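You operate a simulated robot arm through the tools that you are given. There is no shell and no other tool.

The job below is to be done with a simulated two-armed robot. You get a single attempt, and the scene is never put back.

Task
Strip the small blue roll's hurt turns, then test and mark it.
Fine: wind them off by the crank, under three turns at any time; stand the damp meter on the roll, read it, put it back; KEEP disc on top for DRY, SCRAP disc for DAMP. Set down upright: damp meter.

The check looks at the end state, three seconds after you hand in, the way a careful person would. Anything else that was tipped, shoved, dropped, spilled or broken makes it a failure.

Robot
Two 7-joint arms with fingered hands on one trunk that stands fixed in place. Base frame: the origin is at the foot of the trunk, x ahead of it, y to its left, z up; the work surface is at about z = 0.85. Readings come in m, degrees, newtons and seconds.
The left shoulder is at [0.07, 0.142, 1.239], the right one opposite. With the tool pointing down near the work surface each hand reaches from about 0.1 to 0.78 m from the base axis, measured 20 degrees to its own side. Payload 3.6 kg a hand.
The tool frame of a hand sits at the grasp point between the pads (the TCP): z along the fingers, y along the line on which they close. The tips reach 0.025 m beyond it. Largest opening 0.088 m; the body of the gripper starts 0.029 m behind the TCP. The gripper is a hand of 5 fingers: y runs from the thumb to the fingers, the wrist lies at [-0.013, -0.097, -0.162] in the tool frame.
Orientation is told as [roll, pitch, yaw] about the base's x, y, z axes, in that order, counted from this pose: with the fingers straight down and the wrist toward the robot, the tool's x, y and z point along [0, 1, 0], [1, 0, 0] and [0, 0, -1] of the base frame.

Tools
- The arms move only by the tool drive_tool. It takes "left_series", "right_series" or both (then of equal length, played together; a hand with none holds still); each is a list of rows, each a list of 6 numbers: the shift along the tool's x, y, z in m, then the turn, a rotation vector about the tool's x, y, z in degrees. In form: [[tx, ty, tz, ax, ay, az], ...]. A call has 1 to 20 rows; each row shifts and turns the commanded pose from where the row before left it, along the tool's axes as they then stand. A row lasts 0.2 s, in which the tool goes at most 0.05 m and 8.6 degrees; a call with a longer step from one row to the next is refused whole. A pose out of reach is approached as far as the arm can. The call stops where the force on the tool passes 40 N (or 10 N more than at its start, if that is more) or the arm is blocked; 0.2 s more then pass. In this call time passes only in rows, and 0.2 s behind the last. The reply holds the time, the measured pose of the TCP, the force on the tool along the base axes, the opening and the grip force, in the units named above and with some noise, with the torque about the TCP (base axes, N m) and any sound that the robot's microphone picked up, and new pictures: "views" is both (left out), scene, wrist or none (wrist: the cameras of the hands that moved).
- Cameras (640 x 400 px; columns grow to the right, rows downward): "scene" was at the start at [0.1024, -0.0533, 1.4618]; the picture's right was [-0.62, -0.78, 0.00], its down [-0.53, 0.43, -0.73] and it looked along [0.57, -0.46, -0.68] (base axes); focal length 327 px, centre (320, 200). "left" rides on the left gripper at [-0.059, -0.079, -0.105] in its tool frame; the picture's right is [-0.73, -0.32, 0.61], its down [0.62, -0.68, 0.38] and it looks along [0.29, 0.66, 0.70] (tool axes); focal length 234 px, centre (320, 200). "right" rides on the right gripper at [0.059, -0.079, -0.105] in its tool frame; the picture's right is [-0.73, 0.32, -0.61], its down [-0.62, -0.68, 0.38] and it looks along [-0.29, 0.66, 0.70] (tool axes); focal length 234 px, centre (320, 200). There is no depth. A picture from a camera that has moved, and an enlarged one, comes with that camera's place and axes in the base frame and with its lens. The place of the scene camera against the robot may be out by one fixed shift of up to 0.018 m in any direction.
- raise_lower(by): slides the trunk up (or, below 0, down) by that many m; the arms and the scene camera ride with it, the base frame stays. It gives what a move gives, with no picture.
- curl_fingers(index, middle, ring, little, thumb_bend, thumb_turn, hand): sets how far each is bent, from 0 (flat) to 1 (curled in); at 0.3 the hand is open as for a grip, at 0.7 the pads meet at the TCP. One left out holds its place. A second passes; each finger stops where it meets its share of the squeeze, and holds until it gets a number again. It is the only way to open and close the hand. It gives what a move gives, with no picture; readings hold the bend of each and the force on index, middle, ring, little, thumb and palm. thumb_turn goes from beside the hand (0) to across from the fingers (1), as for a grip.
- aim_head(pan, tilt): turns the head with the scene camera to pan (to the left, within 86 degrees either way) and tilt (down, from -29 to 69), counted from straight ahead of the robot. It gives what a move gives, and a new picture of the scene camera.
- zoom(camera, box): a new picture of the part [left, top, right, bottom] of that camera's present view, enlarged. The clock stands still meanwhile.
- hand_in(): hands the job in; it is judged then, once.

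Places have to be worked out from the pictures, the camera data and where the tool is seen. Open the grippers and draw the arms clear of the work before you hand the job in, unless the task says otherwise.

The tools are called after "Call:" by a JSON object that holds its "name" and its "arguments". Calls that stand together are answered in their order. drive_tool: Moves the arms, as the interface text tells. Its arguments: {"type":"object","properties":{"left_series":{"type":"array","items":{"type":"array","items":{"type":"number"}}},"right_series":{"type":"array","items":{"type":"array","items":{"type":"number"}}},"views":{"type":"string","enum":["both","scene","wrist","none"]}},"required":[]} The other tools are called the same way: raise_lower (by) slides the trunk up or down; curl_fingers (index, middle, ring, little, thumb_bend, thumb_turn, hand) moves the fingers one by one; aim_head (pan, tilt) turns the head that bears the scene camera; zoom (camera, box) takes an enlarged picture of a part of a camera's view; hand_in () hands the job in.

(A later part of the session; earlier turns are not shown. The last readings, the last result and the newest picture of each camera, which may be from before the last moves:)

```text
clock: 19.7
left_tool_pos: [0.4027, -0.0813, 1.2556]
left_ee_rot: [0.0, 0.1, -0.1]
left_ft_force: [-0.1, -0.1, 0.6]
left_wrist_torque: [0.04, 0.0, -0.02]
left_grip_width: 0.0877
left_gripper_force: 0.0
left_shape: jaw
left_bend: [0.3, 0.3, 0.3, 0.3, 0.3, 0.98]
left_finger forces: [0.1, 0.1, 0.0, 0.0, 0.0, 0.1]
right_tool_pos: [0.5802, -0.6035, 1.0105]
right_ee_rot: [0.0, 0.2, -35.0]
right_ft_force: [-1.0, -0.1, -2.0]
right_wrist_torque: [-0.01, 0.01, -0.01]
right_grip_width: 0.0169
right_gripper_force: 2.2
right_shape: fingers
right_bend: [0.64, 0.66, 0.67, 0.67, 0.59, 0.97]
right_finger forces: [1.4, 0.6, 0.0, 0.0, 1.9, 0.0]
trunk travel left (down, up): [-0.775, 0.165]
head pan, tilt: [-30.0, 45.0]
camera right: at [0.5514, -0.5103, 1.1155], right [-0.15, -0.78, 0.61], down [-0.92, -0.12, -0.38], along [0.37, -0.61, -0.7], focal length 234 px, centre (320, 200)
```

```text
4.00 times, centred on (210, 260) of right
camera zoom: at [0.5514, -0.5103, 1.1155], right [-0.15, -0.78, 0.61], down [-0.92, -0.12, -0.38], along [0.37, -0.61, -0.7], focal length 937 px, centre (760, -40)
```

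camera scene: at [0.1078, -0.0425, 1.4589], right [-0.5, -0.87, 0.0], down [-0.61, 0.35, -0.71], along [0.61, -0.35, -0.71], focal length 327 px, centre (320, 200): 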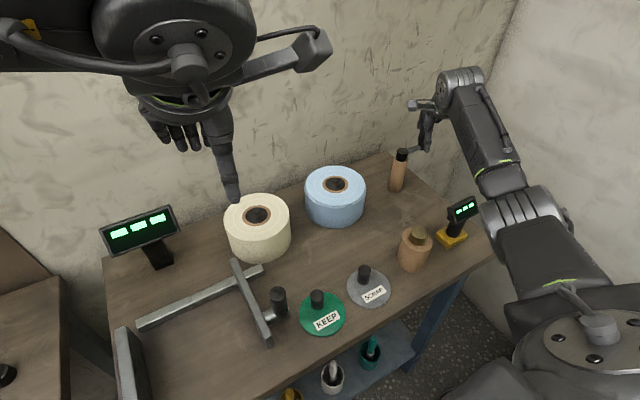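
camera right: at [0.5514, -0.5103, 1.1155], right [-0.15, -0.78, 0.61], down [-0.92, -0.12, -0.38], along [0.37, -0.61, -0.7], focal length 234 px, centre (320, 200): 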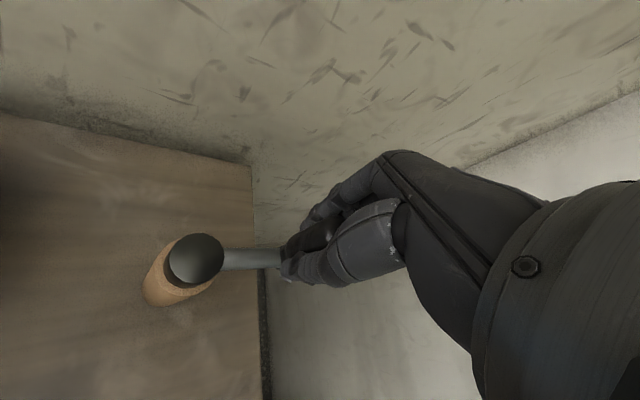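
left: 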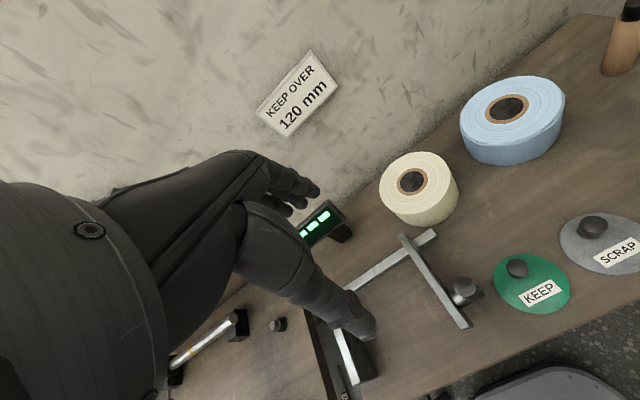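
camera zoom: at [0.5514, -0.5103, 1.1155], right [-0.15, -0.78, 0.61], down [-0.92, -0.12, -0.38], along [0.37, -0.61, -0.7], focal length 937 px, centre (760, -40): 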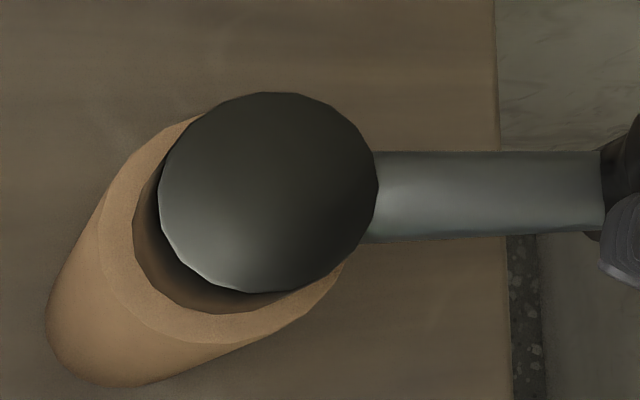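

The knob slipped in the light grip (stationary against the table), so that's inconclusive. I go back down, squeeze a bit harder and repeat a small lift.

Call:
{"name": "drive_tool", "arguments": {"right_series": [[0, 0, 0.006, 0, 0, 0]], "views": "none"}}

Call:
{"name": "curl_fingers", "arguments": {"hand": "right", "index": 0.8, "middle": 0.8, "thumb_bend": 0.68}}

Call:
{"name": "drive_tool", "arguments": {"right_series": [[0, 0, -0.003, 0, 0, 0], [0, 0, -0.003, 0, 0, 0]], "views": "wrist"}}

```text
clock: 20.1
left_tool_pos: [0.4, -0.0799, 1.2563]
left_ee_rot: [-0.1, 0.0, -0.1]
left_ft_force: [-0.7, -0.5, 0.1]
left_wrist_torque: [0.01, 0.01, 0.02]
left_grip_width: 0.0875
left_gripper_force: 0.1
left_shape: jaw
left_bend: [0.3, 0.3, 0.3, 0.3, 0.3, 0.98]
left_finger forces: [0.0, 0.1, 0.0, 0.0, 0.0, 0.1]
right_tool_pos: [0.5811, -0.6031, 1.0058]
right_ee_rot: [0.0, -0.1, -35.0]
right_ft_force: [1.2, -0.7, 4.4]
right_wrist_torque: [-0.01, -0.01, 0.02]
right_grip_width: 0.0162
right_gripper_force: 3.0
right_shape: fingers
right_bend: [0.64, 0.66, 0.67, 0.67, 0.59, 0.97]
right_finger forces: [2.0, 1.4, 0.0, 0.0, 2.1, 0.0]
trunk travel left (down, up): [-0.775, 0.165]
head pan, tilt: [-30.0, 45.0]
```

```text
clock: 21.1
left_tool_pos: [0.4029, -0.0842, 1.2556]
left_ee_rot: [0.2, 0.1, -0.1]
left_ft_force: [0.4, 0.8, 0.6]
left_wrist_torque: [0.0, 0.04, 0.02]
left_grip_width: 0.0876
left_gripper_force: 0.0
left_shape: jaw
left_bend: [0.3, 0.3, 0.3, 0.3, 0.3, 0.98]
left_finger forces: [0.1, 0.0, 0.1, 0.1, 0.0, 0.0]
right_tool_pos: [0.5826, -0.605, 1.0032]
right_ee_rot: [0.1, 0.1, -34.9]
right_ft_force: [-0.3, -8.0, -4.9]
right_wrist_torque: [-0.16, -0.03, 0.02]
right_grip_width: 0.0141
right_gripper_force: 16.0
right_shape: fingers
right_bend: [0.77, 0.77, 0.67, 0.67, 0.58, 0.96]
right_finger forces: [8.7, 10.7, 0.0, 0.0, 11.9, 0.0]
trunk travel left (down, up): [-0.775, 0.165]
head pan, tilt: [-30.0, 45.0]
```

```text
clock: 21.7
left_tool_pos: [0.4041, -0.0824, 1.2538]
left_ee_rot: [0.1, 0.3, -0.1]
left_ft_force: [-0.3, -0.3, -0.1]
left_wrist_torque: [-0.02, -0.05, 0.01]
left_grip_width: 0.0875
left_gripper_force: 0.1
left_shape: jaw
left_bend: [0.3, 0.3, 0.3, 0.3, 0.3, 0.98]
left_finger forces: [0.0, 0.1, 0.0, 0.0, 0.0, 0.0]
right_tool_pos: [0.5847, -0.6039, 1.0081]
right_ee_rot: [0.0, 0.3, -34.8]
right_ft_force: [1.3, -2.7, -14.3]
right_wrist_torque: [-0.2, -0.17, 0.04]
right_grip_width: 0.0131
right_gripper_force: 14.1
right_shape: fingers
right_bend: [0.78, 0.77, 0.67, 0.67, 0.56, 0.96]
right_finger forces: [6.7, 9.4, 0.0, 0.0, 11.0, 0.0]
trunk travel left (down, up): [-0.775, 0.165]
head pan, tilt: [-30.0, 45.0]
camera right: at [0.5547, -0.5121, 1.1129], right [-0.15, -0.78, 0.6], down [-0.92, -0.12, -0.38], along [0.37, -0.61, -0.7], focal length 234 px, centre (320, 200)
```

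right: 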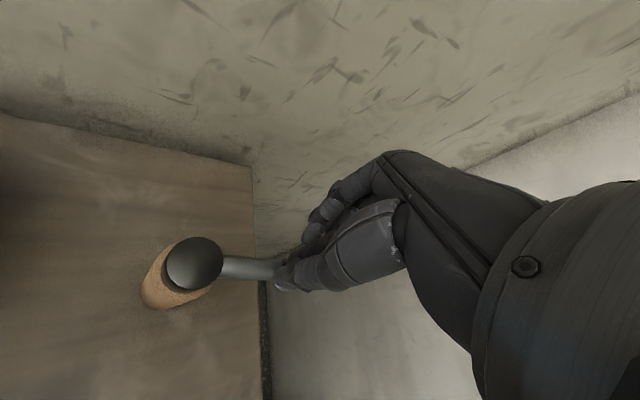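

A 14 N pull did not lift it, so the crank is a fixed winder. I ease the grip to a light hold and lower a touch before turning.

Call:
{"name": "curl_fingers", "arguments": {"hand": "right", "index": 0.68, "middle": 0.68, "ring": 0.68, "little": 0.68, "thumb_bend": 0.6}}

Call:
{"name": "zoom", "arguments": {"camera": "right", "box": [120, 140, 400, 340]}}

```text
clock: 22.7
left_tool_pos: [0.4009, -0.081, 1.2562]
left_ee_rot: [0.1, -0.1, -0.1]
left_ft_force: [-0.2, -0.7, -0.5]
left_wrist_torque: [0.0, -0.05, -0.01]
left_grip_width: 0.0876
left_gripper_force: 0.1
left_shape: jaw
left_bend: [0.3, 0.3, 0.3, 0.3, 0.3, 0.98]
left_finger forces: [0.1, 0.0, 0.0, 0.0, 0.0, 0.1]
right_tool_pos: [0.583, -0.6018, 1.0112]
right_ee_rot: [0.0, 0.1, -35.0]
right_ft_force: [0.8, 1.6, 2.2]
right_wrist_torque: [0.08, 0.01, -0.03]
right_grip_width: 0.0154
right_gripper_force: 1.9
right_shape: fingers
right_bend: [0.67, 0.67, 0.68, 0.68, 0.58, 0.96]
right_finger forces: [1.0, 0.5, 0.0, 0.0, 2.4, 0.0]
trunk travel left (down, up): [-0.775, 0.165]
head pan, tilt: [-30.0, 45.0]
```

```text
2.00 times, centred on (260, 240) of right
camera zoom: at [0.552, -0.5099, 1.1167], right [-0.15, -0.78, 0.61], down [-0.92, -0.12, -0.38], along [0.37, -0.61, -0.7], focal length 468 px, centre (440, 120)
```

zoom: 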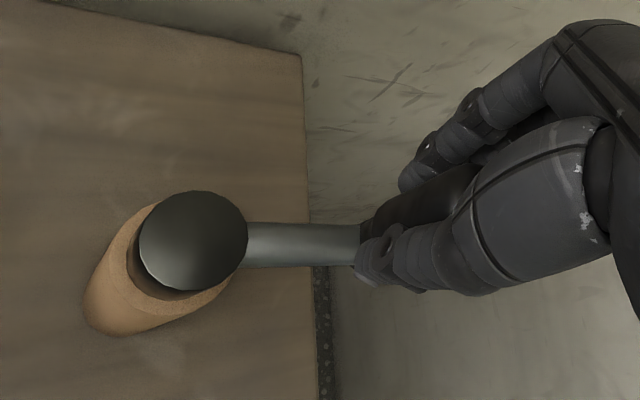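

The crank moves with the hand. I'll turn clockwise (seen from above) by about 45° and see what it does.

Call:
{"name": "drive_tool", "arguments": {"right_series": [[0, 0, 0.006, 0, 0, 0], [-0.0076, -0.0146, 0, 0, 0, 0], [-0.0036, -0.0161, 0, 0, 0, 0], [0.0007, -0.0164, 0, 0, 0, 0]], "views": "both"}}

Call:
{"name": "zoom", "arguments": {"camera": "scene", "box": [290, 100, 450, 240]}}

```text
clock: 23.7
left_tool_pos: [0.3999, -0.0801, 1.2554]
left_ee_rot: [0.0, 0.0, -0.2]
left_ft_force: [0.4, 0.7, -0.1]
left_wrist_torque: [0.01, 0.0, 0.0]
left_grip_width: 0.0878
left_gripper_force: 0.0
left_shape: jaw
left_bend: [0.3, 0.3, 0.3, 0.3, 0.3, 0.98]
left_finger forces: [0.1, 0.1, 0.1, 0.1, 0.1, 0.1]
right_tool_pos: [0.5376, -0.5848, 1.0052]
right_ee_rot: [0.0, 0.1, -35.1]
right_ft_force: [-0.4, -1.2, -0.6]
right_wrist_torque: [-0.08, 0.03, -0.05]
right_grip_width: 0.0177
right_gripper_force: 2.3
right_shape: fingers
right_bend: [0.64, 0.67, 0.68, 0.68, 0.58, 0.97]
right_finger forces: [2.0, 1.2, 0.1, 0.1, 1.7, 0.1]
trunk travel left (down, up): [-0.775, 0.165]
head pan, tilt: [-30.0, 45.0]
camera scene: at [0.1078, -0.0429, 1.4588], right [-0.5, -0.87, 0.0], down [-0.61, 0.35, -0.71], along [0.61, -0.35, -0.71], focal length 327 px, centre (320, 200)
camera right: at [0.5076, -0.4927, 1.1104], right [-0.15, -0.78, 0.61], down [-0.92, -0.12, -0.38], along [0.37, -0.61, -0.7], focal length 234 px, centre (320, 200)
```

scene: 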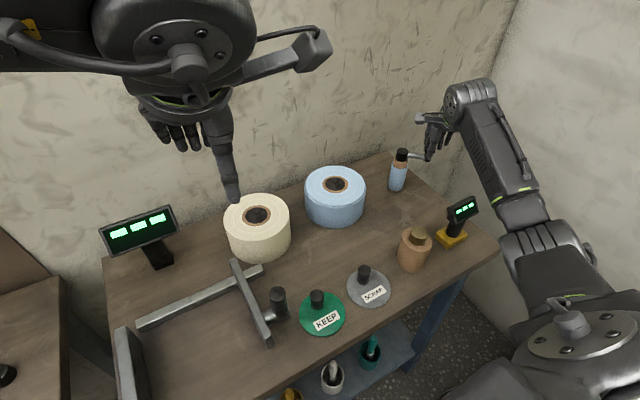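
right: 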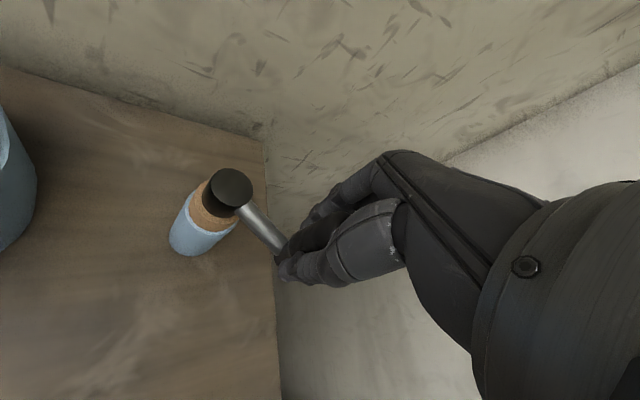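

```text
2.86 times, centred on (370, 170) of scene
camera zoom: at [0.1078, -0.0429, 1.4588], right [-0.5, -0.87, 0.0], down [-0.61, 0.35, -0.71], along [0.61, -0.35, -0.71], focal length 934 px, centre (177, 286)
```

zoom: 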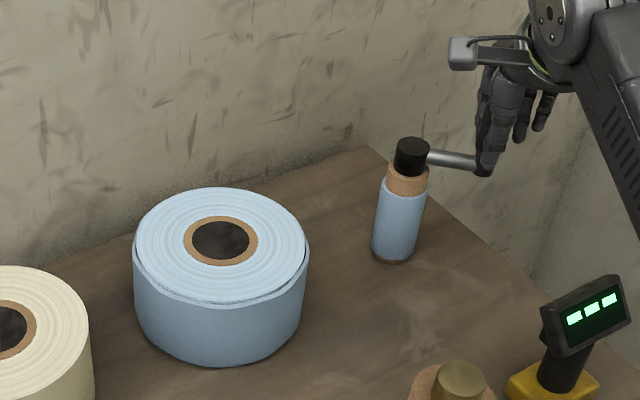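

The tube has turned blue: clockwise winds the paper off the roll. I carry on in 45° portions, watching the roll.

Call:
{"name": "drive_tool", "arguments": {"right_series": [[0.005, -0.0157, 0, 0, 0, 0], [0.0088, -0.0139, 0, 0, 0, 0], [0.0121, -0.0111, 0, 0, 0, 0]], "views": "wrist"}}

Call:
{"name": "zoom", "arguments": {"camera": "scene", "box": [290, 155, 386, 235]}}

```text
clock: 24.5
left_tool_pos: [0.401, -0.082, 1.2541]
left_ee_rot: [0.0, -0.1, -0.1]
left_ft_force: [1.1, 0.6, -0.4]
left_wrist_torque: [-0.02, -0.02, 0.04]
left_grip_width: 0.0877
left_gripper_force: 0.0
left_shape: jaw
left_bend: [0.3, 0.3, 0.3, 0.3, 0.3, 0.98]
left_finger forces: [0.0, 0.0, 0.1, 0.0, 0.0, 0.1]
right_tool_pos: [0.5205, -0.5398, 1.006]
right_ee_rot: [0.0, 0.0, -35.0]
right_ft_force: [2.0, -1.7, -0.7]
right_wrist_torque: [-0.03, -0.03, -0.03]
right_grip_width: 0.0179
right_gripper_force: 2.5
right_shape: fingers
right_bend: [0.64, 0.68, 0.68, 0.68, 0.58, 0.97]
right_finger forces: [3.1, 0.0, 0.1, 0.0, 1.0, 0.1]
trunk travel left (down, up): [-0.775, 0.165]
head pan, tilt: [-30.0, 45.0]
camera right: at [0.4894, -0.4487, 1.1113], right [-0.15, -0.78, 0.61], down [-0.92, -0.12, -0.38], along [0.37, -0.61, -0.7], focal length 234 px, centre (320, 200)
```

right: 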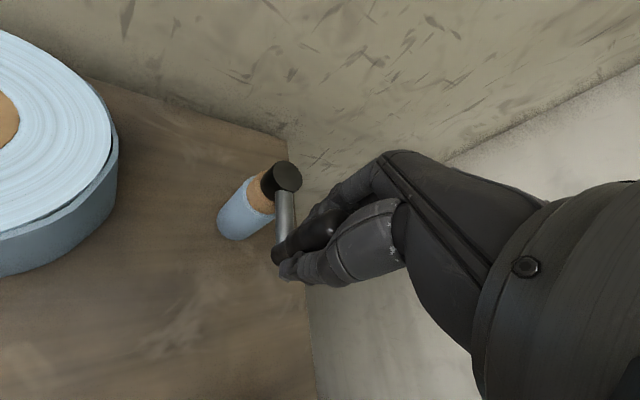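

```text
5.00 times, centred on (338, 195) of scene
camera zoom: at [0.1083, -0.0424, 1.4588], right [-0.5, -0.87, 0.0], down [-0.61, 0.35, -0.71], along [0.61, -0.35, -0.71], focal length 1634 px, centre (230, 225)
```

zoom: 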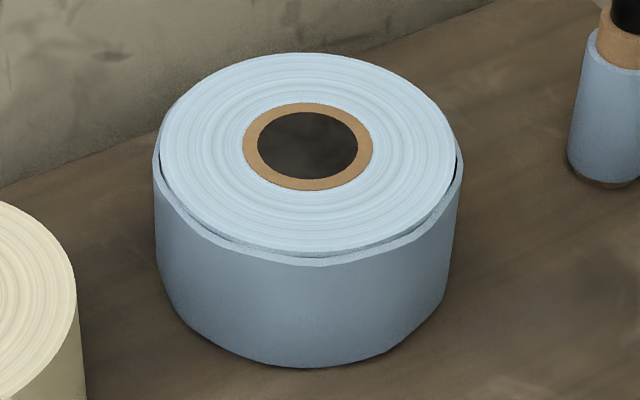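

The knob follows well at the near side. I firm the grip slightly and continue another ~90°.

Call:
{"name": "curl_fingers", "arguments": {"hand": "right", "index": 0.7, "middle": 0.72, "ring": 0.72, "thumb_bend": 0.61}}

Call:
{"name": "drive_tool", "arguments": {"right_series": [[0.0146, -0.0076, 0, 0, 0, 0], [0.0161, -0.0036, 0, 0, 0, 0], [0.0164, 0.0007, 0, 0, 0, 0]], "views": "wrist"}}

Call:
{"name": "zoom", "arguments": {"camera": "scene", "box": [290, 155, 386, 235]}}

```text
clock: 25.5
left_tool_pos: [0.4025, -0.0804, 1.2547]
left_ee_rot: [-0.1, 0.1, -0.1]
left_ft_force: [-0.8, 0.4, -0.2]
left_wrist_torque: [0.0, 0.0, 0.02]
left_grip_width: 0.0874
left_gripper_force: 0.1
left_shape: jaw
left_bend: [0.3, 0.3, 0.3, 0.3, 0.3, 0.98]
left_finger forces: [0.0, 0.1, 0.0, 0.1, 0.0, 0.0]
right_tool_pos: [0.5196, -0.5418, 1.0062]
right_ee_rot: [0.0, 0.0, -35.0]
right_ft_force: [1.2, -0.3, -0.9]
right_wrist_torque: [-0.01, -0.04, -0.04]
right_grip_width: 0.0171
right_gripper_force: 3.5
right_shape: fingers
right_bend: [0.65, 0.71, 0.72, 0.68, 0.58, 0.97]
right_finger forces: [3.0, 1.1, 0.0, 0.0, 2.6, 0.1]
trunk travel left (down, up): [-0.775, 0.165]
head pan, tilt: [-30.0, 45.0]
```

```text
clock: 26.3
left_tool_pos: [0.402, -0.0819, 1.2551]
left_ee_rot: [0.1, 0.1, -0.1]
left_ft_force: [0.4, 0.8, 0.7]
left_wrist_torque: [-0.01, 0.0, -0.03]
left_grip_width: 0.0874
left_gripper_force: 0.0
left_shape: jaw
left_bend: [0.3, 0.3, 0.3, 0.3, 0.3, 0.98]
left_finger forces: [0.1, 0.0, 0.0, 0.1, 0.0, 0.0]
right_tool_pos: [0.5371, -0.4966, 1.0046]
right_ee_rot: [0.1, 0.0, -35.1]
right_ft_force: [3.2, -6.8, 3.5]
right_wrist_torque: [-0.16, -0.06, -0.1]
right_grip_width: 0.0171
right_gripper_force: 3.7
right_shape: fingers
right_bend: [0.62, 0.72, 0.72, 0.68, 0.61, 0.97]
right_finger forces: [6.7, 0.0, 0.0, 0.0, 0.0, 0.1]
trunk travel left (down, up): [-0.775, 0.165]
head pan, tilt: [-30.0, 45.0]
camera right: at [0.5079, -0.4045, 1.1096], right [-0.15, -0.78, 0.61], down [-0.92, -0.12, -0.38], along [0.37, -0.61, -0.7], focal length 234 px, centre (320, 200)
```

right: 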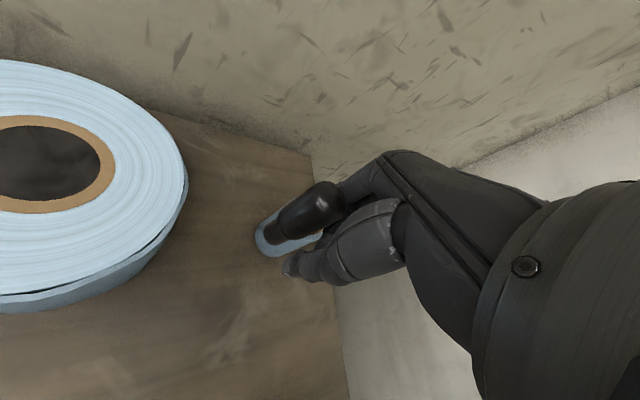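

```text
5.00 times, centred on (338, 195) of scene
camera zoom: at [0.1089, -0.044, 1.4588], right [-0.5, -0.87, 0.0], down [-0.61, 0.36, -0.71], along [0.61, -0.35, -0.71], focal length 1634 px, centre (230, 225)
```

zoom: 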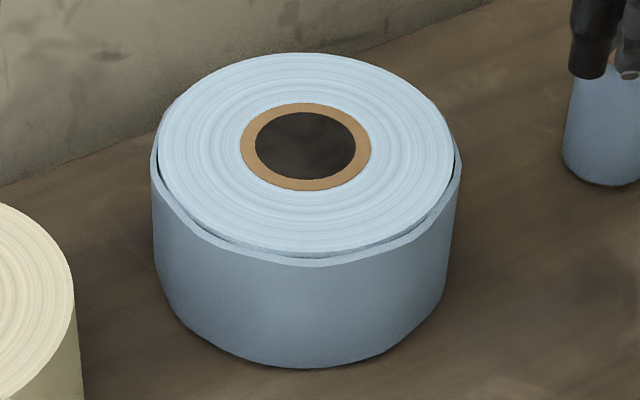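

The loose grip slipped: the knob is now ahead of the index finger (index 6.7 N, thumb 0). I'll open, recentre on the knob, and take a firmer grip.

Call:
{"name": "curl_fingers", "arguments": {"hand": "right", "index": 0.45, "middle": 0.45, "ring": 0.45, "little": 0.45, "thumb_bend": 0.45}}

Call:
{"name": "zoom", "arguments": {"camera": "right", "box": [200, 120, 440, 300]}}

```text
clock: 27.3
left_tool_pos: [0.401, -0.0802, 1.2556]
left_ee_rot: [0.0, 0.0, -0.1]
left_ft_force: [1.0, 0.0, -0.5]
left_wrist_torque: [-0.01, -0.02, -0.02]
left_grip_width: 0.0877
left_gripper_force: 0.1
left_shape: jaw
left_bend: [0.3, 0.3, 0.3, 0.3, 0.3, 0.98]
left_finger forces: [0.0, 0.0, 0.0, 0.0, 0.0, 0.1]
right_tool_pos: [0.5387, -0.4943, 1.0054]
right_ee_rot: [0.0, 0.0, -35.0]
right_ft_force: [-0.2, -0.3, 0.4]
right_wrist_torque: [-0.03, 0.01, 0.02]
right_grip_width: 0.0521
right_gripper_force: 0.0
right_shape: fingers
right_bend: [0.45, 0.45, 0.45, 0.45, 0.45, 0.97]
right_finger forces: [0.1, 0.1, 0.0, 0.1, 0.1, 0.1]
trunk travel left (down, up): [-0.775, 0.165]
head pan, tilt: [-30.0, 45.0]
```

```text
2.22 times, centred on (320, 210) of right
camera zoom: at [0.5075, -0.4025, 1.1101], right [-0.15, -0.78, 0.61], down [-0.92, -0.12, -0.38], along [0.37, -0.61, -0.7], focal length 520 px, centre (320, 178)
```

zoom: 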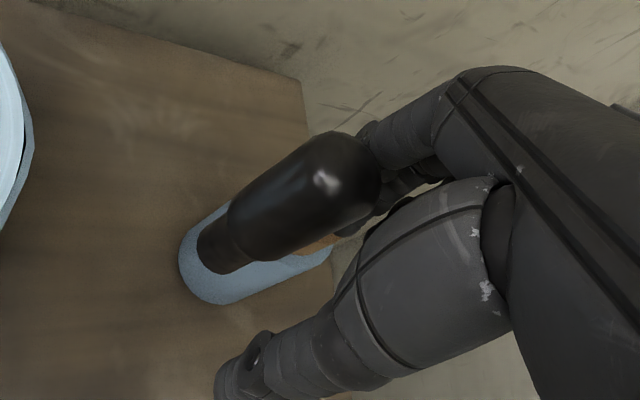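

The knob is at about (0.556, -0.489), some 15 mm to tool +x and 10 mm to +y of the grasp point. I recentre on it and check.

Call:
{"name": "drive_tool", "arguments": {"right_series": [[0.008, 0.005, 0, 0, 0, 0], [0.008, 0.005, 0.002, 0, 0, 0]], "views": "wrist"}}

Call:
{"name": "zoom", "arguments": {"camera": "right", "box": [200, 120, 440, 300]}}

```text
clock: 27.9
left_tool_pos: [0.4026, -0.0801, 1.2553]
left_ee_rot: [0.1, 0.0, -0.1]
left_ft_force: [-0.1, -0.5, 1.2]
left_wrist_torque: [-0.02, -0.01, 0.0]
left_grip_width: 0.0876
left_gripper_force: 0.0
left_shape: jaw
left_bend: [0.3, 0.3, 0.3, 0.3, 0.3, 0.98]
left_finger forces: [0.0, 0.1, 0.0, 0.0, 0.1, 0.0]
right_tool_pos: [0.5568, -0.4876, 1.0019]
right_ee_rot: [0.0, 0.0, -35.0]
right_ft_force: [-0.5, 0.0, 1.9]
right_wrist_torque: [-0.01, -0.04, 0.03]
right_grip_width: 0.0521
right_gripper_force: 0.2
right_shape: fingers
right_bend: [0.45, 0.45, 0.45, 0.45, 0.45, 0.97]
right_finger forces: [0.0, 1.4, 0.0, 0.0, 0.0, 0.0]
trunk travel left (down, up): [-0.775, 0.165]
head pan, tilt: [-30.0, 45.0]
camera right: at [0.5266, -0.3957, 1.1077], right [-0.15, -0.78, 0.61], down [-0.92, -0.12, -0.38], along [0.37, -0.61, -0.7], focal length 234 px, centre (320, 200)
```

right: 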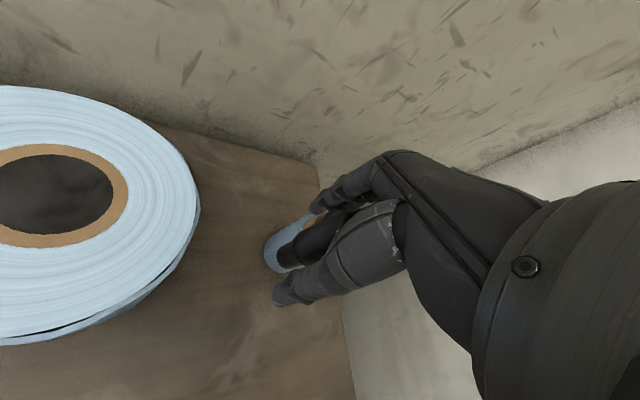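

```text
2.22 times, centred on (320, 210) of right
camera zoom: at [0.5266, -0.3957, 1.1077], right [-0.15, -0.78, 0.61], down [-0.92, -0.12, -0.38], along [0.37, -0.61, -0.7], focal length 520 px, centre (320, 178)
```

zoom: 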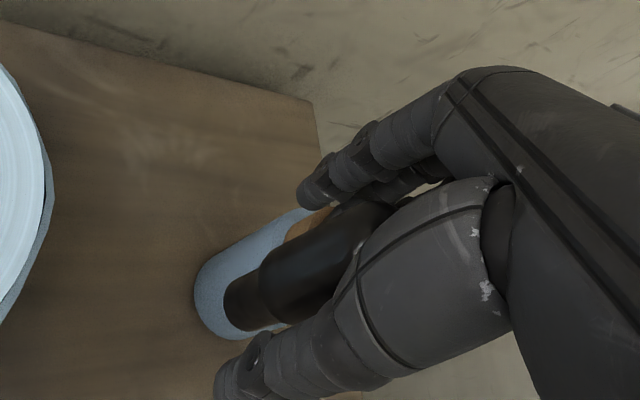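

The knob is between fingers and thumb again. I close with a firmer grip.

Call:
{"name": "curl_fingers", "arguments": {"hand": "right", "index": 0.74, "middle": 0.74, "ring": 0.74, "little": 0.74, "thumb_bend": 0.64}}

Call:
{"name": "zoom", "arguments": {"camera": "right", "box": [200, 120, 440, 300]}}

```text
clock: 28.9
left_tool_pos: [0.4041, -0.0822, 1.2551]
left_ee_rot: [0.1, 0.1, -0.1]
left_ft_force: [0.6, 0.4, -0.6]
left_wrist_torque: [0.02, -0.02, -0.01]
left_grip_width: 0.0877
left_gripper_force: 0.1
left_shape: jaw
left_bend: [0.3, 0.3, 0.3, 0.3, 0.3, 0.98]
left_finger forces: [0.0, 0.0, 0.1, 0.0, 0.1, 0.0]
right_tool_pos: [0.5583, -0.4902, 1.0025]
right_ee_rot: [0.0, 0.1, -34.9]
right_ft_force: [2.6, -5.2, -3.0]
right_wrist_torque: [-0.05, 0.0, 0.0]
right_grip_width: 0.0159
right_gripper_force: 8.3
right_shape: fingers
right_bend: [0.72, 0.72, 0.74, 0.74, 0.58, 0.97]
right_finger forces: [6.5, 4.6, 0.1, 0.1, 4.8, 0.0]
trunk travel left (down, up): [-0.775, 0.165]
head pan, tilt: [-30.0, 45.0]
```

```text
2.22 times, centred on (320, 210) of right
camera zoom: at [0.5274, -0.3978, 1.1061], right [-0.15, -0.78, 0.61], down [-0.92, -0.12, -0.38], along [0.37, -0.61, -0.7], focal length 520 px, centre (320, 178)
```

zoom: 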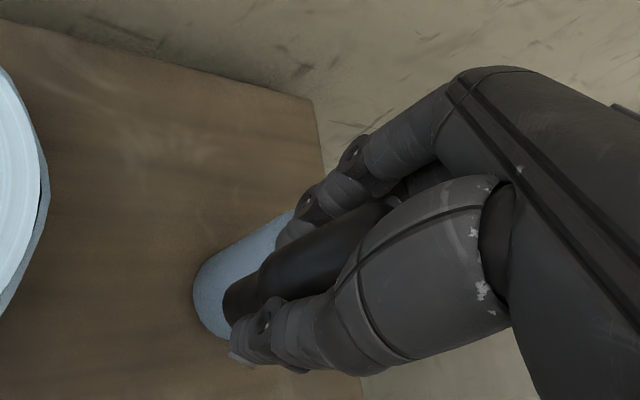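

Good hold now (8 N, index, middle and thumb). I turn on by ~45° clockwise to the far-left quarter.

Call:
{"name": "drive_tool", "arguments": {"right_series": [[0.0129, 0.0084, 0, 0, 0, 0], [0.0095, 0.0124, 0, 0, 0, 0], [0.006, 0.0145, 0, 0, 0, 0]], "views": "wrist"}}

Call:
{"name": "zoom", "arguments": {"camera": "scene", "box": [290, 155, 386, 235]}}

```text
clock: 29.7
left_tool_pos: [0.4025, -0.0818, 1.2546]
left_ee_rot: [0.0, 0.1, 0.0]
left_ft_force: [0.2, -0.5, 0.5]
left_wrist_torque: [-0.03, -0.01, 0.02]
left_grip_width: 0.0876
left_gripper_force: 0.1
left_shape: jaw
left_bend: [0.3, 0.3, 0.3, 0.3, 0.3, 0.98]
left_finger forces: [0.1, 0.0, 0.0, 0.1, 0.0, 0.0]
right_tool_pos: [0.6024, -0.4842, 1.0038]
right_ee_rot: [0.0, 0.2, -35.1]
right_ft_force: [-2.0, -1.3, -4.3]
right_wrist_torque: [-0.07, 0.0, -0.01]
right_grip_width: 0.0119
right_gripper_force: 7.1
right_shape: fingers
right_bend: [0.73, 0.73, 0.74, 0.74, 0.57, 0.96]
right_finger forces: [2.6, 5.1, 0.0, 0.0, 6.2, 0.0]
trunk travel left (down, up): [-0.775, 0.165]
head pan, tilt: [-30.0, 45.0]
camera right: at [0.5716, -0.3918, 1.1082], right [-0.15, -0.78, 0.61], down [-0.92, -0.12, -0.38], along [0.37, -0.61, -0.7], focal length 234 px, centre (320, 200)
```

right: 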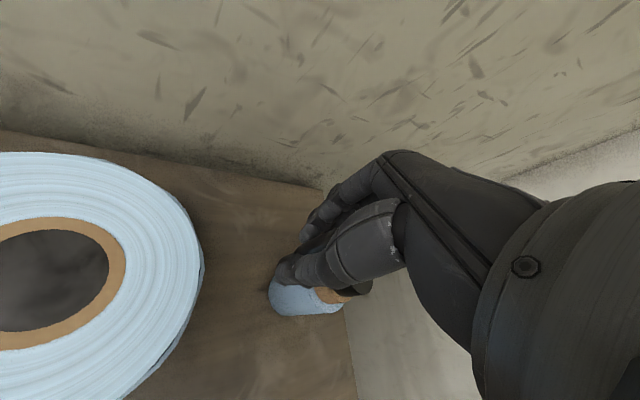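

```text
5.00 times, centred on (338, 195) of scene
camera zoom: at [0.1091, -0.0424, 1.4588], right [-0.5, -0.87, 0.0], down [-0.61, 0.35, -0.71], along [0.61, -0.35, -0.71], focal length 1634 px, centre (230, 225)
```

zoom: 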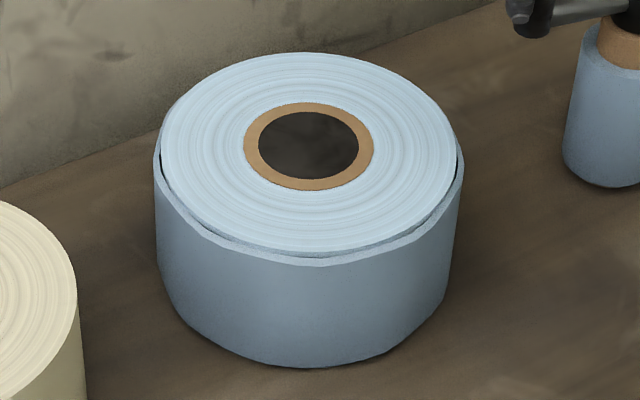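

The crank follows. I continue round the far side.

Call:
{"name": "drive_tool", "arguments": {"right_series": [[0.002, 0.0155, 0, 0, 0, 0], [-0.002, 0.0155, 0, 0, 0, 0], [-0.006, 0.0145, 0, 0, 0, 0], [-0.0095, 0.0124, 0, 0, 0, 0]], "views": "wrist"}}

Call:
{"name": "zoom", "arguments": {"camera": "scene", "box": [290, 115, 466, 235]}}

```text
clock: 30.7
left_tool_pos: [0.4048, -0.0785, 1.2556]
left_ee_rot: [-0.1, 0.0, -0.1]
left_ft_force: [-0.1, 0.3, 0.0]
left_wrist_torque: [-0.01, -0.02, -0.01]
left_grip_width: 0.0876
left_gripper_force: 0.2
left_shape: jaw
left_bend: [0.3, 0.3, 0.3, 0.3, 0.3, 0.98]
left_finger forces: [0.0, 0.1, 0.0, 0.0, 0.0, 0.1]
right_tool_pos: [0.6394, -0.5305, 1.0041]
right_ee_rot: [-0.1, -0.1, -35.0]
right_ft_force: [11.6, 5.3, 3.0]
right_wrist_torque: [0.01, -0.26, -0.16]
right_grip_width: 0.0136
right_gripper_force: 10.4
right_shape: fingers
right_bend: [0.73, 0.74, 0.74, 0.74, 0.61, 0.9]
right_finger forces: [8.6, 1.6, 0.1, 0.1, 10.1, 0.0]
trunk travel left (down, up): [-0.775, 0.165]
head pan, tilt: [-30.0, 45.0]
camera right: at [0.61, -0.4376, 1.1093], right [-0.15, -0.78, 0.61], down [-0.92, -0.12, -0.38], along [0.37, -0.62, -0.69], focal length 234 px, centre (320, 200)
```

right: 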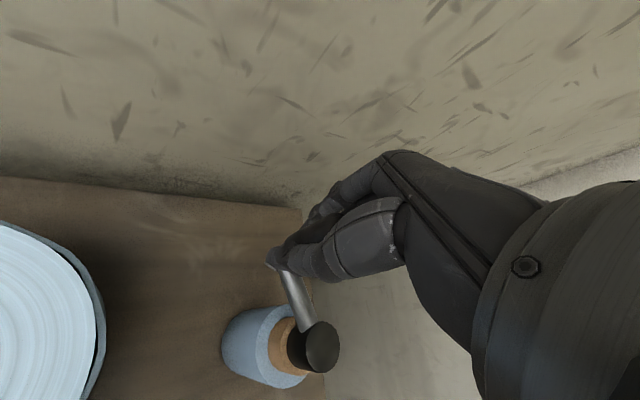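

```text
3.33 times, centred on (378, 175) of scene
camera zoom: at [0.1109, -0.0398, 1.4589], right [-0.5, -0.87, 0.0], down [-0.61, 0.35, -0.71], along [0.61, -0.35, -0.71], focal length 1089 px, centre (127, 283)
```

zoom: 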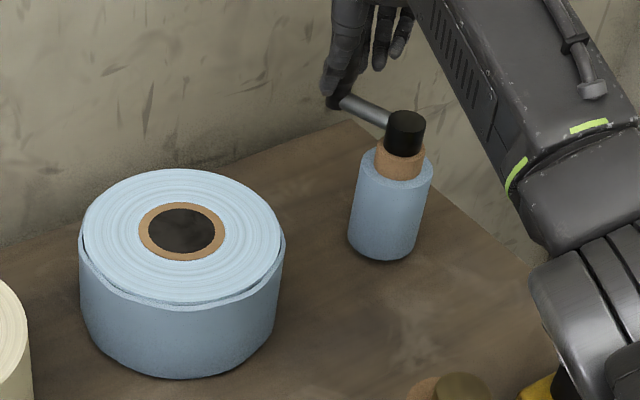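

The hand ran slightly inside and ahead of the knob (radial 12 N). I open a bit, recentre by ~9 mm, and regrip more firmly.

Call:
{"name": "curl_fingers", "arguments": {"hand": "right", "index": 0.5, "middle": 0.5, "ring": 0.5, "little": 0.5, "thumb_bend": 0.5, "thumb_turn": 1.0}}

Call:
{"name": "zoom", "arguments": {"camera": "right", "box": [200, 120, 440, 400]}}

```text
clock: 31.7
left_tool_pos: [0.4008, -0.0815, 1.2555]
left_ee_rot: [-0.1, 0.0, -0.1]
left_ft_force: [0.0, 0.4, -0.8]
left_wrist_torque: [-0.01, 0.04, -0.02]
left_grip_width: 0.0875
left_gripper_force: 0.1
left_shape: jaw
left_bend: [0.3, 0.3, 0.3, 0.3, 0.3, 0.98]
left_finger forces: [0.0, 0.1, 0.0, 0.1, 0.0, 0.1]
right_tool_pos: [0.6377, -0.5319, 1.0042]
right_ee_rot: [0.0, 0.0, -35.0]
right_ft_force: [0.8, -0.1, 0.0]
right_wrist_torque: [-0.01, -0.05, 0.01]
right_grip_width: 0.0409
right_gripper_force: 0.2
right_shape: fingers
right_bend: [0.5, 0.5, 0.5, 0.5, 0.5, 1.0]
right_finger forces: [0.1, 0.0, 0.0, 0.0, 0.1, 0.0]
trunk travel left (down, up): [-0.775, 0.165]
head pan, tilt: [-30.0, 45.0]
```

```text
1.43 times, centred on (320, 260) of right
camera zoom: at [0.6074, -0.4397, 1.1087], right [-0.15, -0.78, 0.61], down [-0.92, -0.12, -0.38], along [0.37, -0.61, -0.7], focal length 334 px, centre (320, 114)
```

zoom: 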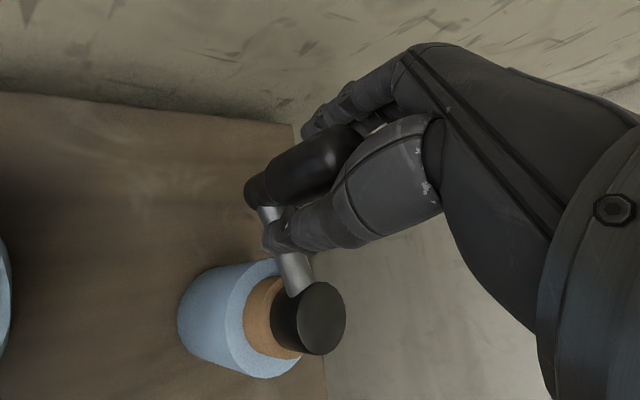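

The knob is at about (0.644, -0.529), giving radius 0.063. I shift 7 mm onto it and regrip symmetrically.

Call:
{"name": "drive_tool", "arguments": {"right_series": [[0.006, 0.0036, 0, 0, 0, 0]], "views": "none"}}

Call:
{"name": "curl_fingers", "arguments": {"hand": "right", "index": 0.72, "middle": 0.72, "ring": 0.72, "little": 0.72, "thumb_bend": 0.72, "thumb_turn": 1.0}}

Call:
{"name": "zoom", "arguments": {"camera": "right", "box": [200, 120, 440, 400]}}

```text
clock: 32.1
left_tool_pos: [0.4009, -0.0801, 1.2549]
left_ee_rot: [0.0, 0.1, -0.1]
left_ft_force: [0.1, 0.5, -0.2]
left_wrist_torque: [0.0, 0.0, 0.02]
left_grip_width: 0.0878
left_gripper_force: 0.1
left_shape: jaw
left_bend: [0.3, 0.3, 0.3, 0.3, 0.3, 0.98]
left_finger forces: [0.1, 0.0, 0.0, 0.0, 0.0, 0.0]
right_tool_pos: [0.6436, -0.5289, 1.0042]
right_ee_rot: [0.0, 0.0, -35.1]
right_ft_force: [-0.6, -0.3, 0.5]
right_wrist_torque: [-0.02, -0.01, 0.03]
right_grip_width: 0.0412
right_gripper_force: 0.5
right_shape: fingers
right_bend: [0.5, 0.5, 0.5, 0.5, 0.5, 1.0]
right_finger forces: [0.1, 0.0, 0.0, 0.0, 0.4, 0.1]
trunk travel left (down, up): [-0.775, 0.165]
head pan, tilt: [-30.0, 45.0]
```

```text
clock: 33.1
left_tool_pos: [0.4015, -0.0816, 1.2563]
left_ee_rot: [0.0, 0.0, -0.1]
left_ft_force: [-0.4, -0.6, -0.1]
left_wrist_torque: [-0.02, 0.06, -0.01]
left_grip_width: 0.0876
left_gripper_force: 0.0
left_shape: jaw
left_bend: [0.3, 0.3, 0.3, 0.3, 0.3, 0.98]
left_finger forces: [0.0, 0.0, 0.1, 0.0, 0.0, 0.0]
right_tool_pos: [0.6447, -0.5289, 1.0037]
right_ee_rot: [0.0, 0.0, -35.0]
right_ft_force: [-1.9, -0.7, -2.5]
right_wrist_torque: [-0.01, 0.08, 0.06]
right_grip_width: 0.0133
right_gripper_force: 8.8
right_shape: fingers
right_bend: [0.71, 0.65, 0.72, 0.72, 0.61, 1.0]
right_finger forces: [3.7, 5.5, 0.1, 0.1, 9.4, 0.0]
trunk travel left (down, up): [-0.775, 0.165]
head pan, tilt: [-30.0, 45.0]
```

```text
1.43 times, centred on (320, 260) of right
camera zoom: at [0.614, -0.4365, 1.1085], right [-0.15, -0.78, 0.61], down [-0.92, -0.12, -0.38], along [0.37, -0.61, -0.7], focal length 334 px, centre (320, 114)
```

zoom: 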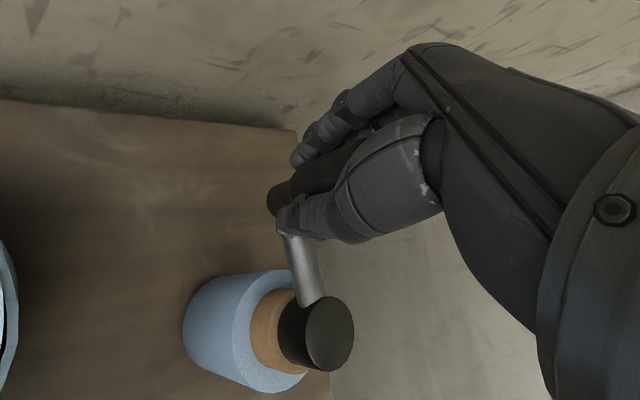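

Firm, centred grip (9 N). Continuing 45° clockwise with radius 0.0635.

Call:
{"name": "drive_tool", "arguments": {"right_series": [[-0.013, 0.0103, 0, 0, 0, 0], [-0.0152, 0.0066, 0, 0, 0, 0], [-0.0164, 0.0025, 0, 0, 0, 0]], "views": "wrist"}}

Call:
{"name": "zoom", "arguments": {"camera": "scene", "box": [290, 115, 466, 235]}}

```text
clock: 33.9
left_tool_pos: [0.4006, -0.0793, 1.2557]
left_ee_rot: [-0.1, -0.1, 0.2]
left_ft_force: [-1.1, 0.4, 0.3]
left_wrist_torque: [-0.02, -0.02, 0.01]
left_grip_width: 0.0877
left_gripper_force: 0.0
left_shape: jaw
left_bend: [0.3, 0.3, 0.3, 0.3, 0.3, 0.98]
left_finger forces: [0.0, 0.0, 0.1, 0.0, 0.0, 0.0]
right_tool_pos: [0.6363, -0.5752, 1.0038]
right_ee_rot: [-0.1, -0.2, -34.9]
right_ft_force: [-1.4, 4.1, 1.0]
right_wrist_torque: [0.08, 0.03, -0.12]
right_grip_width: 0.011
right_gripper_force: 10.0
right_shape: fingers
right_bend: [0.71, 0.71, 0.72, 0.72, 0.62, 0.97]
right_finger forces: [2.7, 5.2, 0.0, 0.0, 11.8, 0.1]
trunk travel left (down, up): [-0.775, 0.165]
head pan, tilt: [-30.0, 45.0]
camera right: at [0.6058, -0.4831, 1.1081], right [-0.15, -0.78, 0.61], down [-0.92, -0.12, -0.38], along [0.37, -0.61, -0.7], focal length 234 px, centre (320, 200)
```

right: 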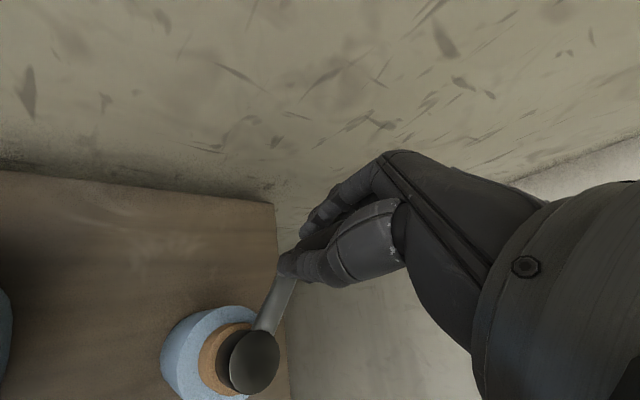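

```text
3.33 times, centred on (378, 175) of scene
camera zoom: at [0.1069, -0.0409, 1.459], right [-0.5, -0.87, 0.0], down [-0.61, 0.35, -0.71], along [0.61, -0.35, -0.71], focal length 1089 px, centre (127, 283)
```

zoom: 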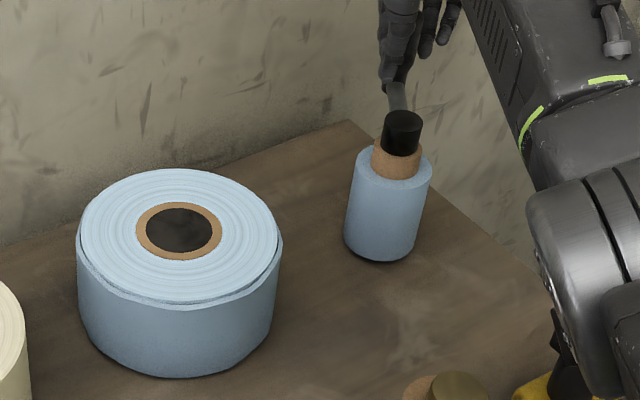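

Good tracking. Another 45° brings the first full turn nearly home.

Call:
{"name": "drive_tool", "arguments": {"right_series": [[-0.0165, -0.0019, 0, 0, 0, 0], [-0.0154, -0.0061, 0, 0, 0, 0], [-0.0133, -0.0099, 0, 0, 0, 0]], "views": "wrist"}}

Call:
{"name": "zoom", "arguments": {"camera": "scene", "box": [290, 155, 386, 235]}}

```text
clock: 34.7
left_tool_pos: [0.4013, -0.0785, 1.2554]
left_ee_rot: [-0.1, 0.0, 0.0]
left_ft_force: [-0.5, 0.7, 0.1]
left_wrist_torque: [-0.01, -0.01, 0.01]
left_grip_width: 0.0876
left_gripper_force: 0.1
left_shape: jaw
left_bend: [0.3, 0.3, 0.3, 0.3, 0.3, 0.98]
left_finger forces: [0.0, 0.0, 0.0, 0.0, 0.0, 0.0]
right_tool_pos: [0.5953, -0.6004, 1.0041]
right_ee_rot: [-0.1, -0.1, -35.0]
right_ft_force: [-0.8, 10.0, -3.6]
right_wrist_torque: [-0.08, -0.13, -0.11]
right_grip_width: 0.0
right_gripper_force: 7.0
right_shape: fingers
right_bend: [0.72, 0.71, 0.72, 0.72, 0.68, 0.96]
right_finger forces: [0.4, 1.8, 0.0, 0.0, 12.5, 0.0]
trunk travel left (down, up): [-0.775, 0.165]
head pan, tilt: [-30.0, 45.0]
camera right: at [0.5651, -0.508, 1.1083], right [-0.15, -0.78, 0.61], down [-0.92, -0.12, -0.38], along [0.37, -0.61, -0.7], focal length 234 px, centre (320, 200)
```

right: 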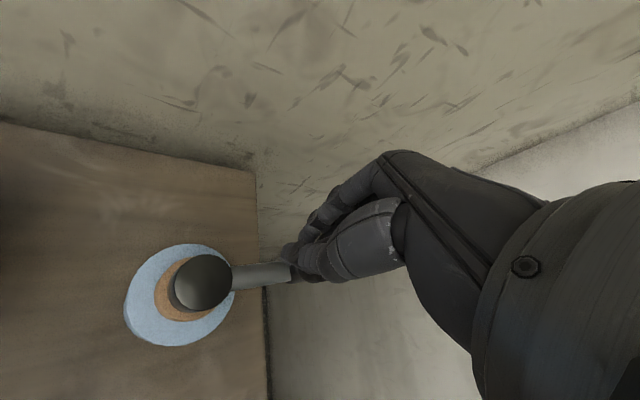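

```text
5.00 times, centred on (338, 195) of scene
camera zoom: at [0.1081, -0.0394, 1.4588], right [-0.5, -0.87, 0.0], down [-0.61, 0.35, -0.71], along [0.61, -0.35, -0.71], focal length 1634 px, centre (230, 225)
```

zoom: 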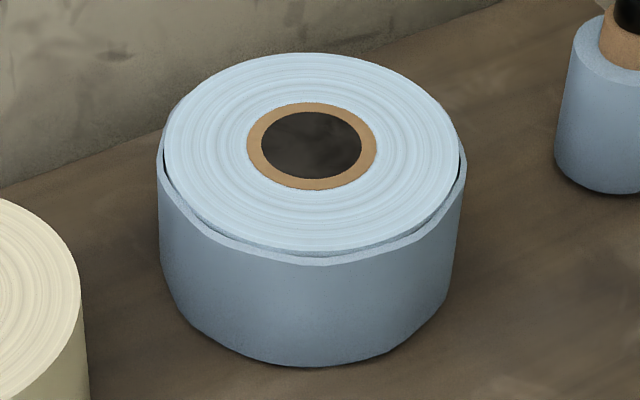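

The knob has crept in the grip again; I reopen and recentre before the second turn.

Call:
{"name": "curl_fingers", "arguments": {"hand": "right", "index": 0.5, "middle": 0.5, "ring": 0.5, "little": 0.5, "thumb_bend": 0.5, "thumb_turn": 1.0}}

Call:
{"name": "zoom", "arguments": {"camera": "right", "box": [120, 120, 440, 320]}}

```text
clock: 35.7
left_tool_pos: [0.4018, -0.0795, 1.2552]
left_ee_rot: [-0.1, 0.0, -0.1]
left_ft_force: [0.0, -0.9, 0.6]
left_wrist_torque: [0.01, 0.0, -0.04]
left_grip_width: 0.0875
left_gripper_force: 0.1
left_shape: jaw
left_bend: [0.3, 0.3, 0.3, 0.3, 0.3, 0.98]
left_finger forces: [0.0, 0.0, 0.0, 0.0, 0.1, 0.0]
right_tool_pos: [0.5949, -0.6022, 1.0042]
right_ee_rot: [0.1, 0.0, -35.1]
right_ft_force: [2.0, 5.1, 0.4]
right_wrist_torque: [-0.02, 0.05, -0.05]
right_grip_width: 0.0428
right_gripper_force: 2.6
right_shape: fingers
right_bend: [0.5, 0.5, 0.5, 0.5, 0.49, 0.98]
right_finger forces: [0.0, 0.0, 0.0, 0.1, 4.3, 0.1]
trunk travel left (down, up): [-0.775, 0.165]
head pan, tilt: [-30.0, 45.0]
```

```text
2.00 times, centred on (280, 220) of right
camera zoom: at [0.5649, -0.5096, 1.1087], right [-0.15, -0.78, 0.61], down [-0.92, -0.12, -0.38], along [0.37, -0.62, -0.7], focal length 468 px, centre (400, 160)
```

zoom: 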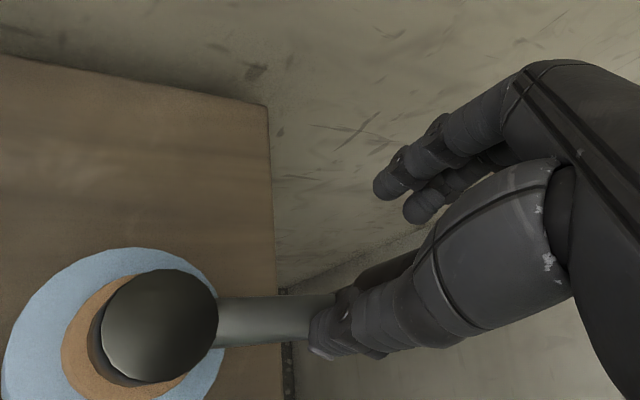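

The knob now bears on the thumb, about 10 mm to tool −x/−y. I shift onto it and regrip.

Call:
{"name": "drive_tool", "arguments": {"right_series": [[0, -0.009, 0, 0, 0, 0], [-0.009, -0.001, 0, 0, 0, 0]], "views": "none"}}

Call:
{"name": "zoom", "arguments": {"camera": "right", "box": [120, 120, 440, 320]}}

```text
clock: 36.3
left_tool_pos: [0.4025, -0.08, 1.255]
left_ee_rot: [0.1, 0.0, -0.1]
left_ft_force: [-0.1, -0.7, 0.2]
left_wrist_torque: [-0.02, 0.01, -0.03]
left_grip_width: 0.0876
left_gripper_force: 0.0
left_shape: jaw
left_bend: [0.3, 0.3, 0.3, 0.3, 0.3, 0.98]
left_finger forces: [0.0, 0.0, 0.1, 0.0, 0.0, 0.0]
right_tool_pos: [0.5814, -0.6048, 1.0035]
right_ee_rot: [-0.1, 0.0, -35.0]
right_ft_force: [0.5, -0.7, 0.6]
right_wrist_torque: [-0.03, 0.03, -0.01]
right_grip_width: 0.0414
right_gripper_force: 0.0
right_shape: fingers
right_bend: [0.5, 0.5, 0.5, 0.5, 0.5, 1.0]
right_finger forces: [0.0, 0.1, 0.0, 0.1, 0.0, 0.0]
trunk travel left (down, up): [-0.775, 0.165]
head pan, tilt: [-30.0, 45.0]
```

```text
2.00 times, centred on (280, 220) of right
camera zoom: at [0.552, -0.5121, 1.1082], right [-0.15, -0.78, 0.61], down [-0.92, -0.12, -0.38], along [0.37, -0.61, -0.7], focal length 468 px, centre (400, 160)
```

zoom: 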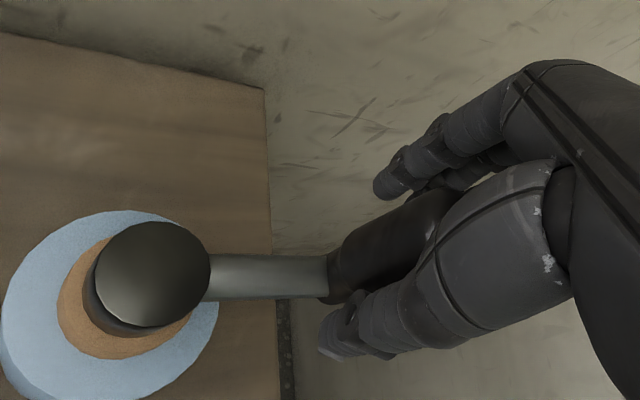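

Centred again, with about one turn done and the loose wrap still showing. I grip and drive the next 90°.

Call:
{"name": "curl_fingers", "arguments": {"hand": "right", "index": 0.72, "middle": 0.72, "ring": 0.72, "little": 0.72, "thumb_bend": 0.68, "thumb_turn": 1.0}}

Call:
{"name": "drive_tool", "arguments": {"right_series": [[-0.0076, -0.0146, 0, 0, 0, 0], [-0.0036, -0.0161, 0, 0, 0, 0], [0.0007, -0.0164, 0, 0, 0, 0], [0.005, -0.0157, 0, 0, 0, 0], [0.0088, -0.0139, 0, 0, 0, 0]], "views": "wrist"}}

Call:
{"name": "zoom", "arguments": {"camera": "scene", "box": [290, 155, 386, 235]}}

```text
clock: 37.3
left_tool_pos: [0.404, -0.0813, 1.2557]
left_ee_rot: [0.1, 0.1, -0.1]
left_ft_force: [0.1, 0.2, -0.5]
left_wrist_torque: [-0.01, 0.0, -0.03]
left_grip_width: 0.0875
left_gripper_force: 0.0
left_shape: jaw
left_bend: [0.3, 0.3, 0.3, 0.3, 0.3, 0.98]
left_finger forces: [0.1, 0.1, 0.0, 0.0, 0.1, 0.1]
right_tool_pos: [0.5837, -0.6056, 1.0026]
right_ee_rot: [-0.1, 0.0, -35.1]
right_ft_force: [0.7, -0.6, -1.2]
right_wrist_torque: [0.0, 0.0, 0.0]
right_grip_width: 0.0162
right_gripper_force: 6.8
right_shape: fingers
right_bend: [0.61, 0.71, 0.72, 0.72, 0.61, 1.0]
right_finger forces: [5.6, 2.2, 0.0, 0.1, 5.9, 0.1]
trunk travel left (down, up): [-0.775, 0.165]
head pan, tilt: [-30.0, 45.0]
```

```text
clock: 38.5
left_tool_pos: [0.3985, -0.0834, 1.256]
left_ee_rot: [0.2, -0.2, 0.0]
left_ft_force: [0.4, 0.6, -0.3]
left_wrist_torque: [0.02, -0.03, 0.02]
left_grip_width: 0.0874
left_gripper_force: 0.1
left_shape: jaw
left_bend: [0.3, 0.3, 0.3, 0.3, 0.3, 0.98]
left_finger forces: [0.1, 0.0, 0.0, 0.1, 0.1, 0.0]
right_tool_pos: [0.5196, -0.5572, 1.0017]
right_ee_rot: [0.2, 0.1, -34.9]
right_ft_force: [-13.2, -4.7, -5.0]
right_wrist_torque: [-0.07, 0.17, -0.11]
right_grip_width: 0.0161
right_gripper_force: 12.2
right_shape: fingers
right_bend: [0.61, 0.72, 0.72, 0.72, 0.61, 1.0]
right_finger forces: [5.7, 12.9, 0.1, 0.1, 5.8, 0.1]
trunk travel left (down, up): [-0.775, 0.165]
head pan, tilt: [-30.0, 45.0]
camera right: at [0.4894, -0.4653, 1.1074], right [-0.15, -0.78, 0.6], down [-0.92, -0.12, -0.38], along [0.37, -0.61, -0.7], focal length 234 px, centre (320, 200)
```

right: 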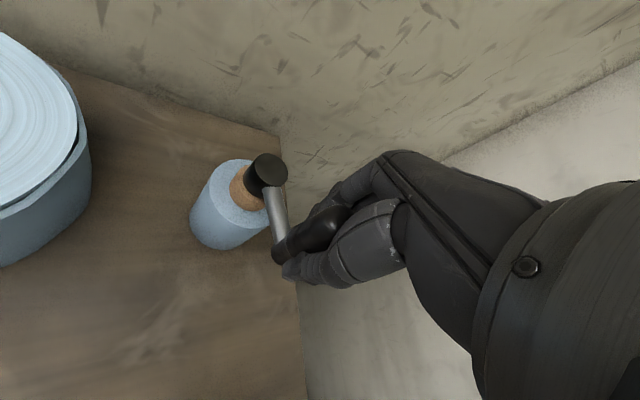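

```text
5.00 times, centred on (338, 195) of scene
camera zoom: at [0.1042, -0.0437, 1.4591], right [-0.5, -0.87, 0.0], down [-0.61, 0.35, -0.71], along [0.61, -0.35, -0.71], focal length 1634 px, centre (230, 225)
```

zoom: 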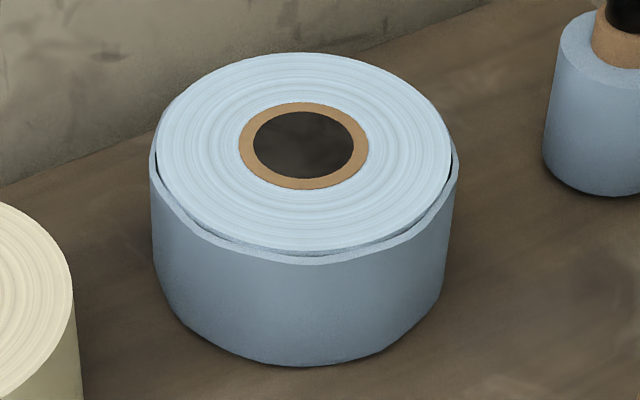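

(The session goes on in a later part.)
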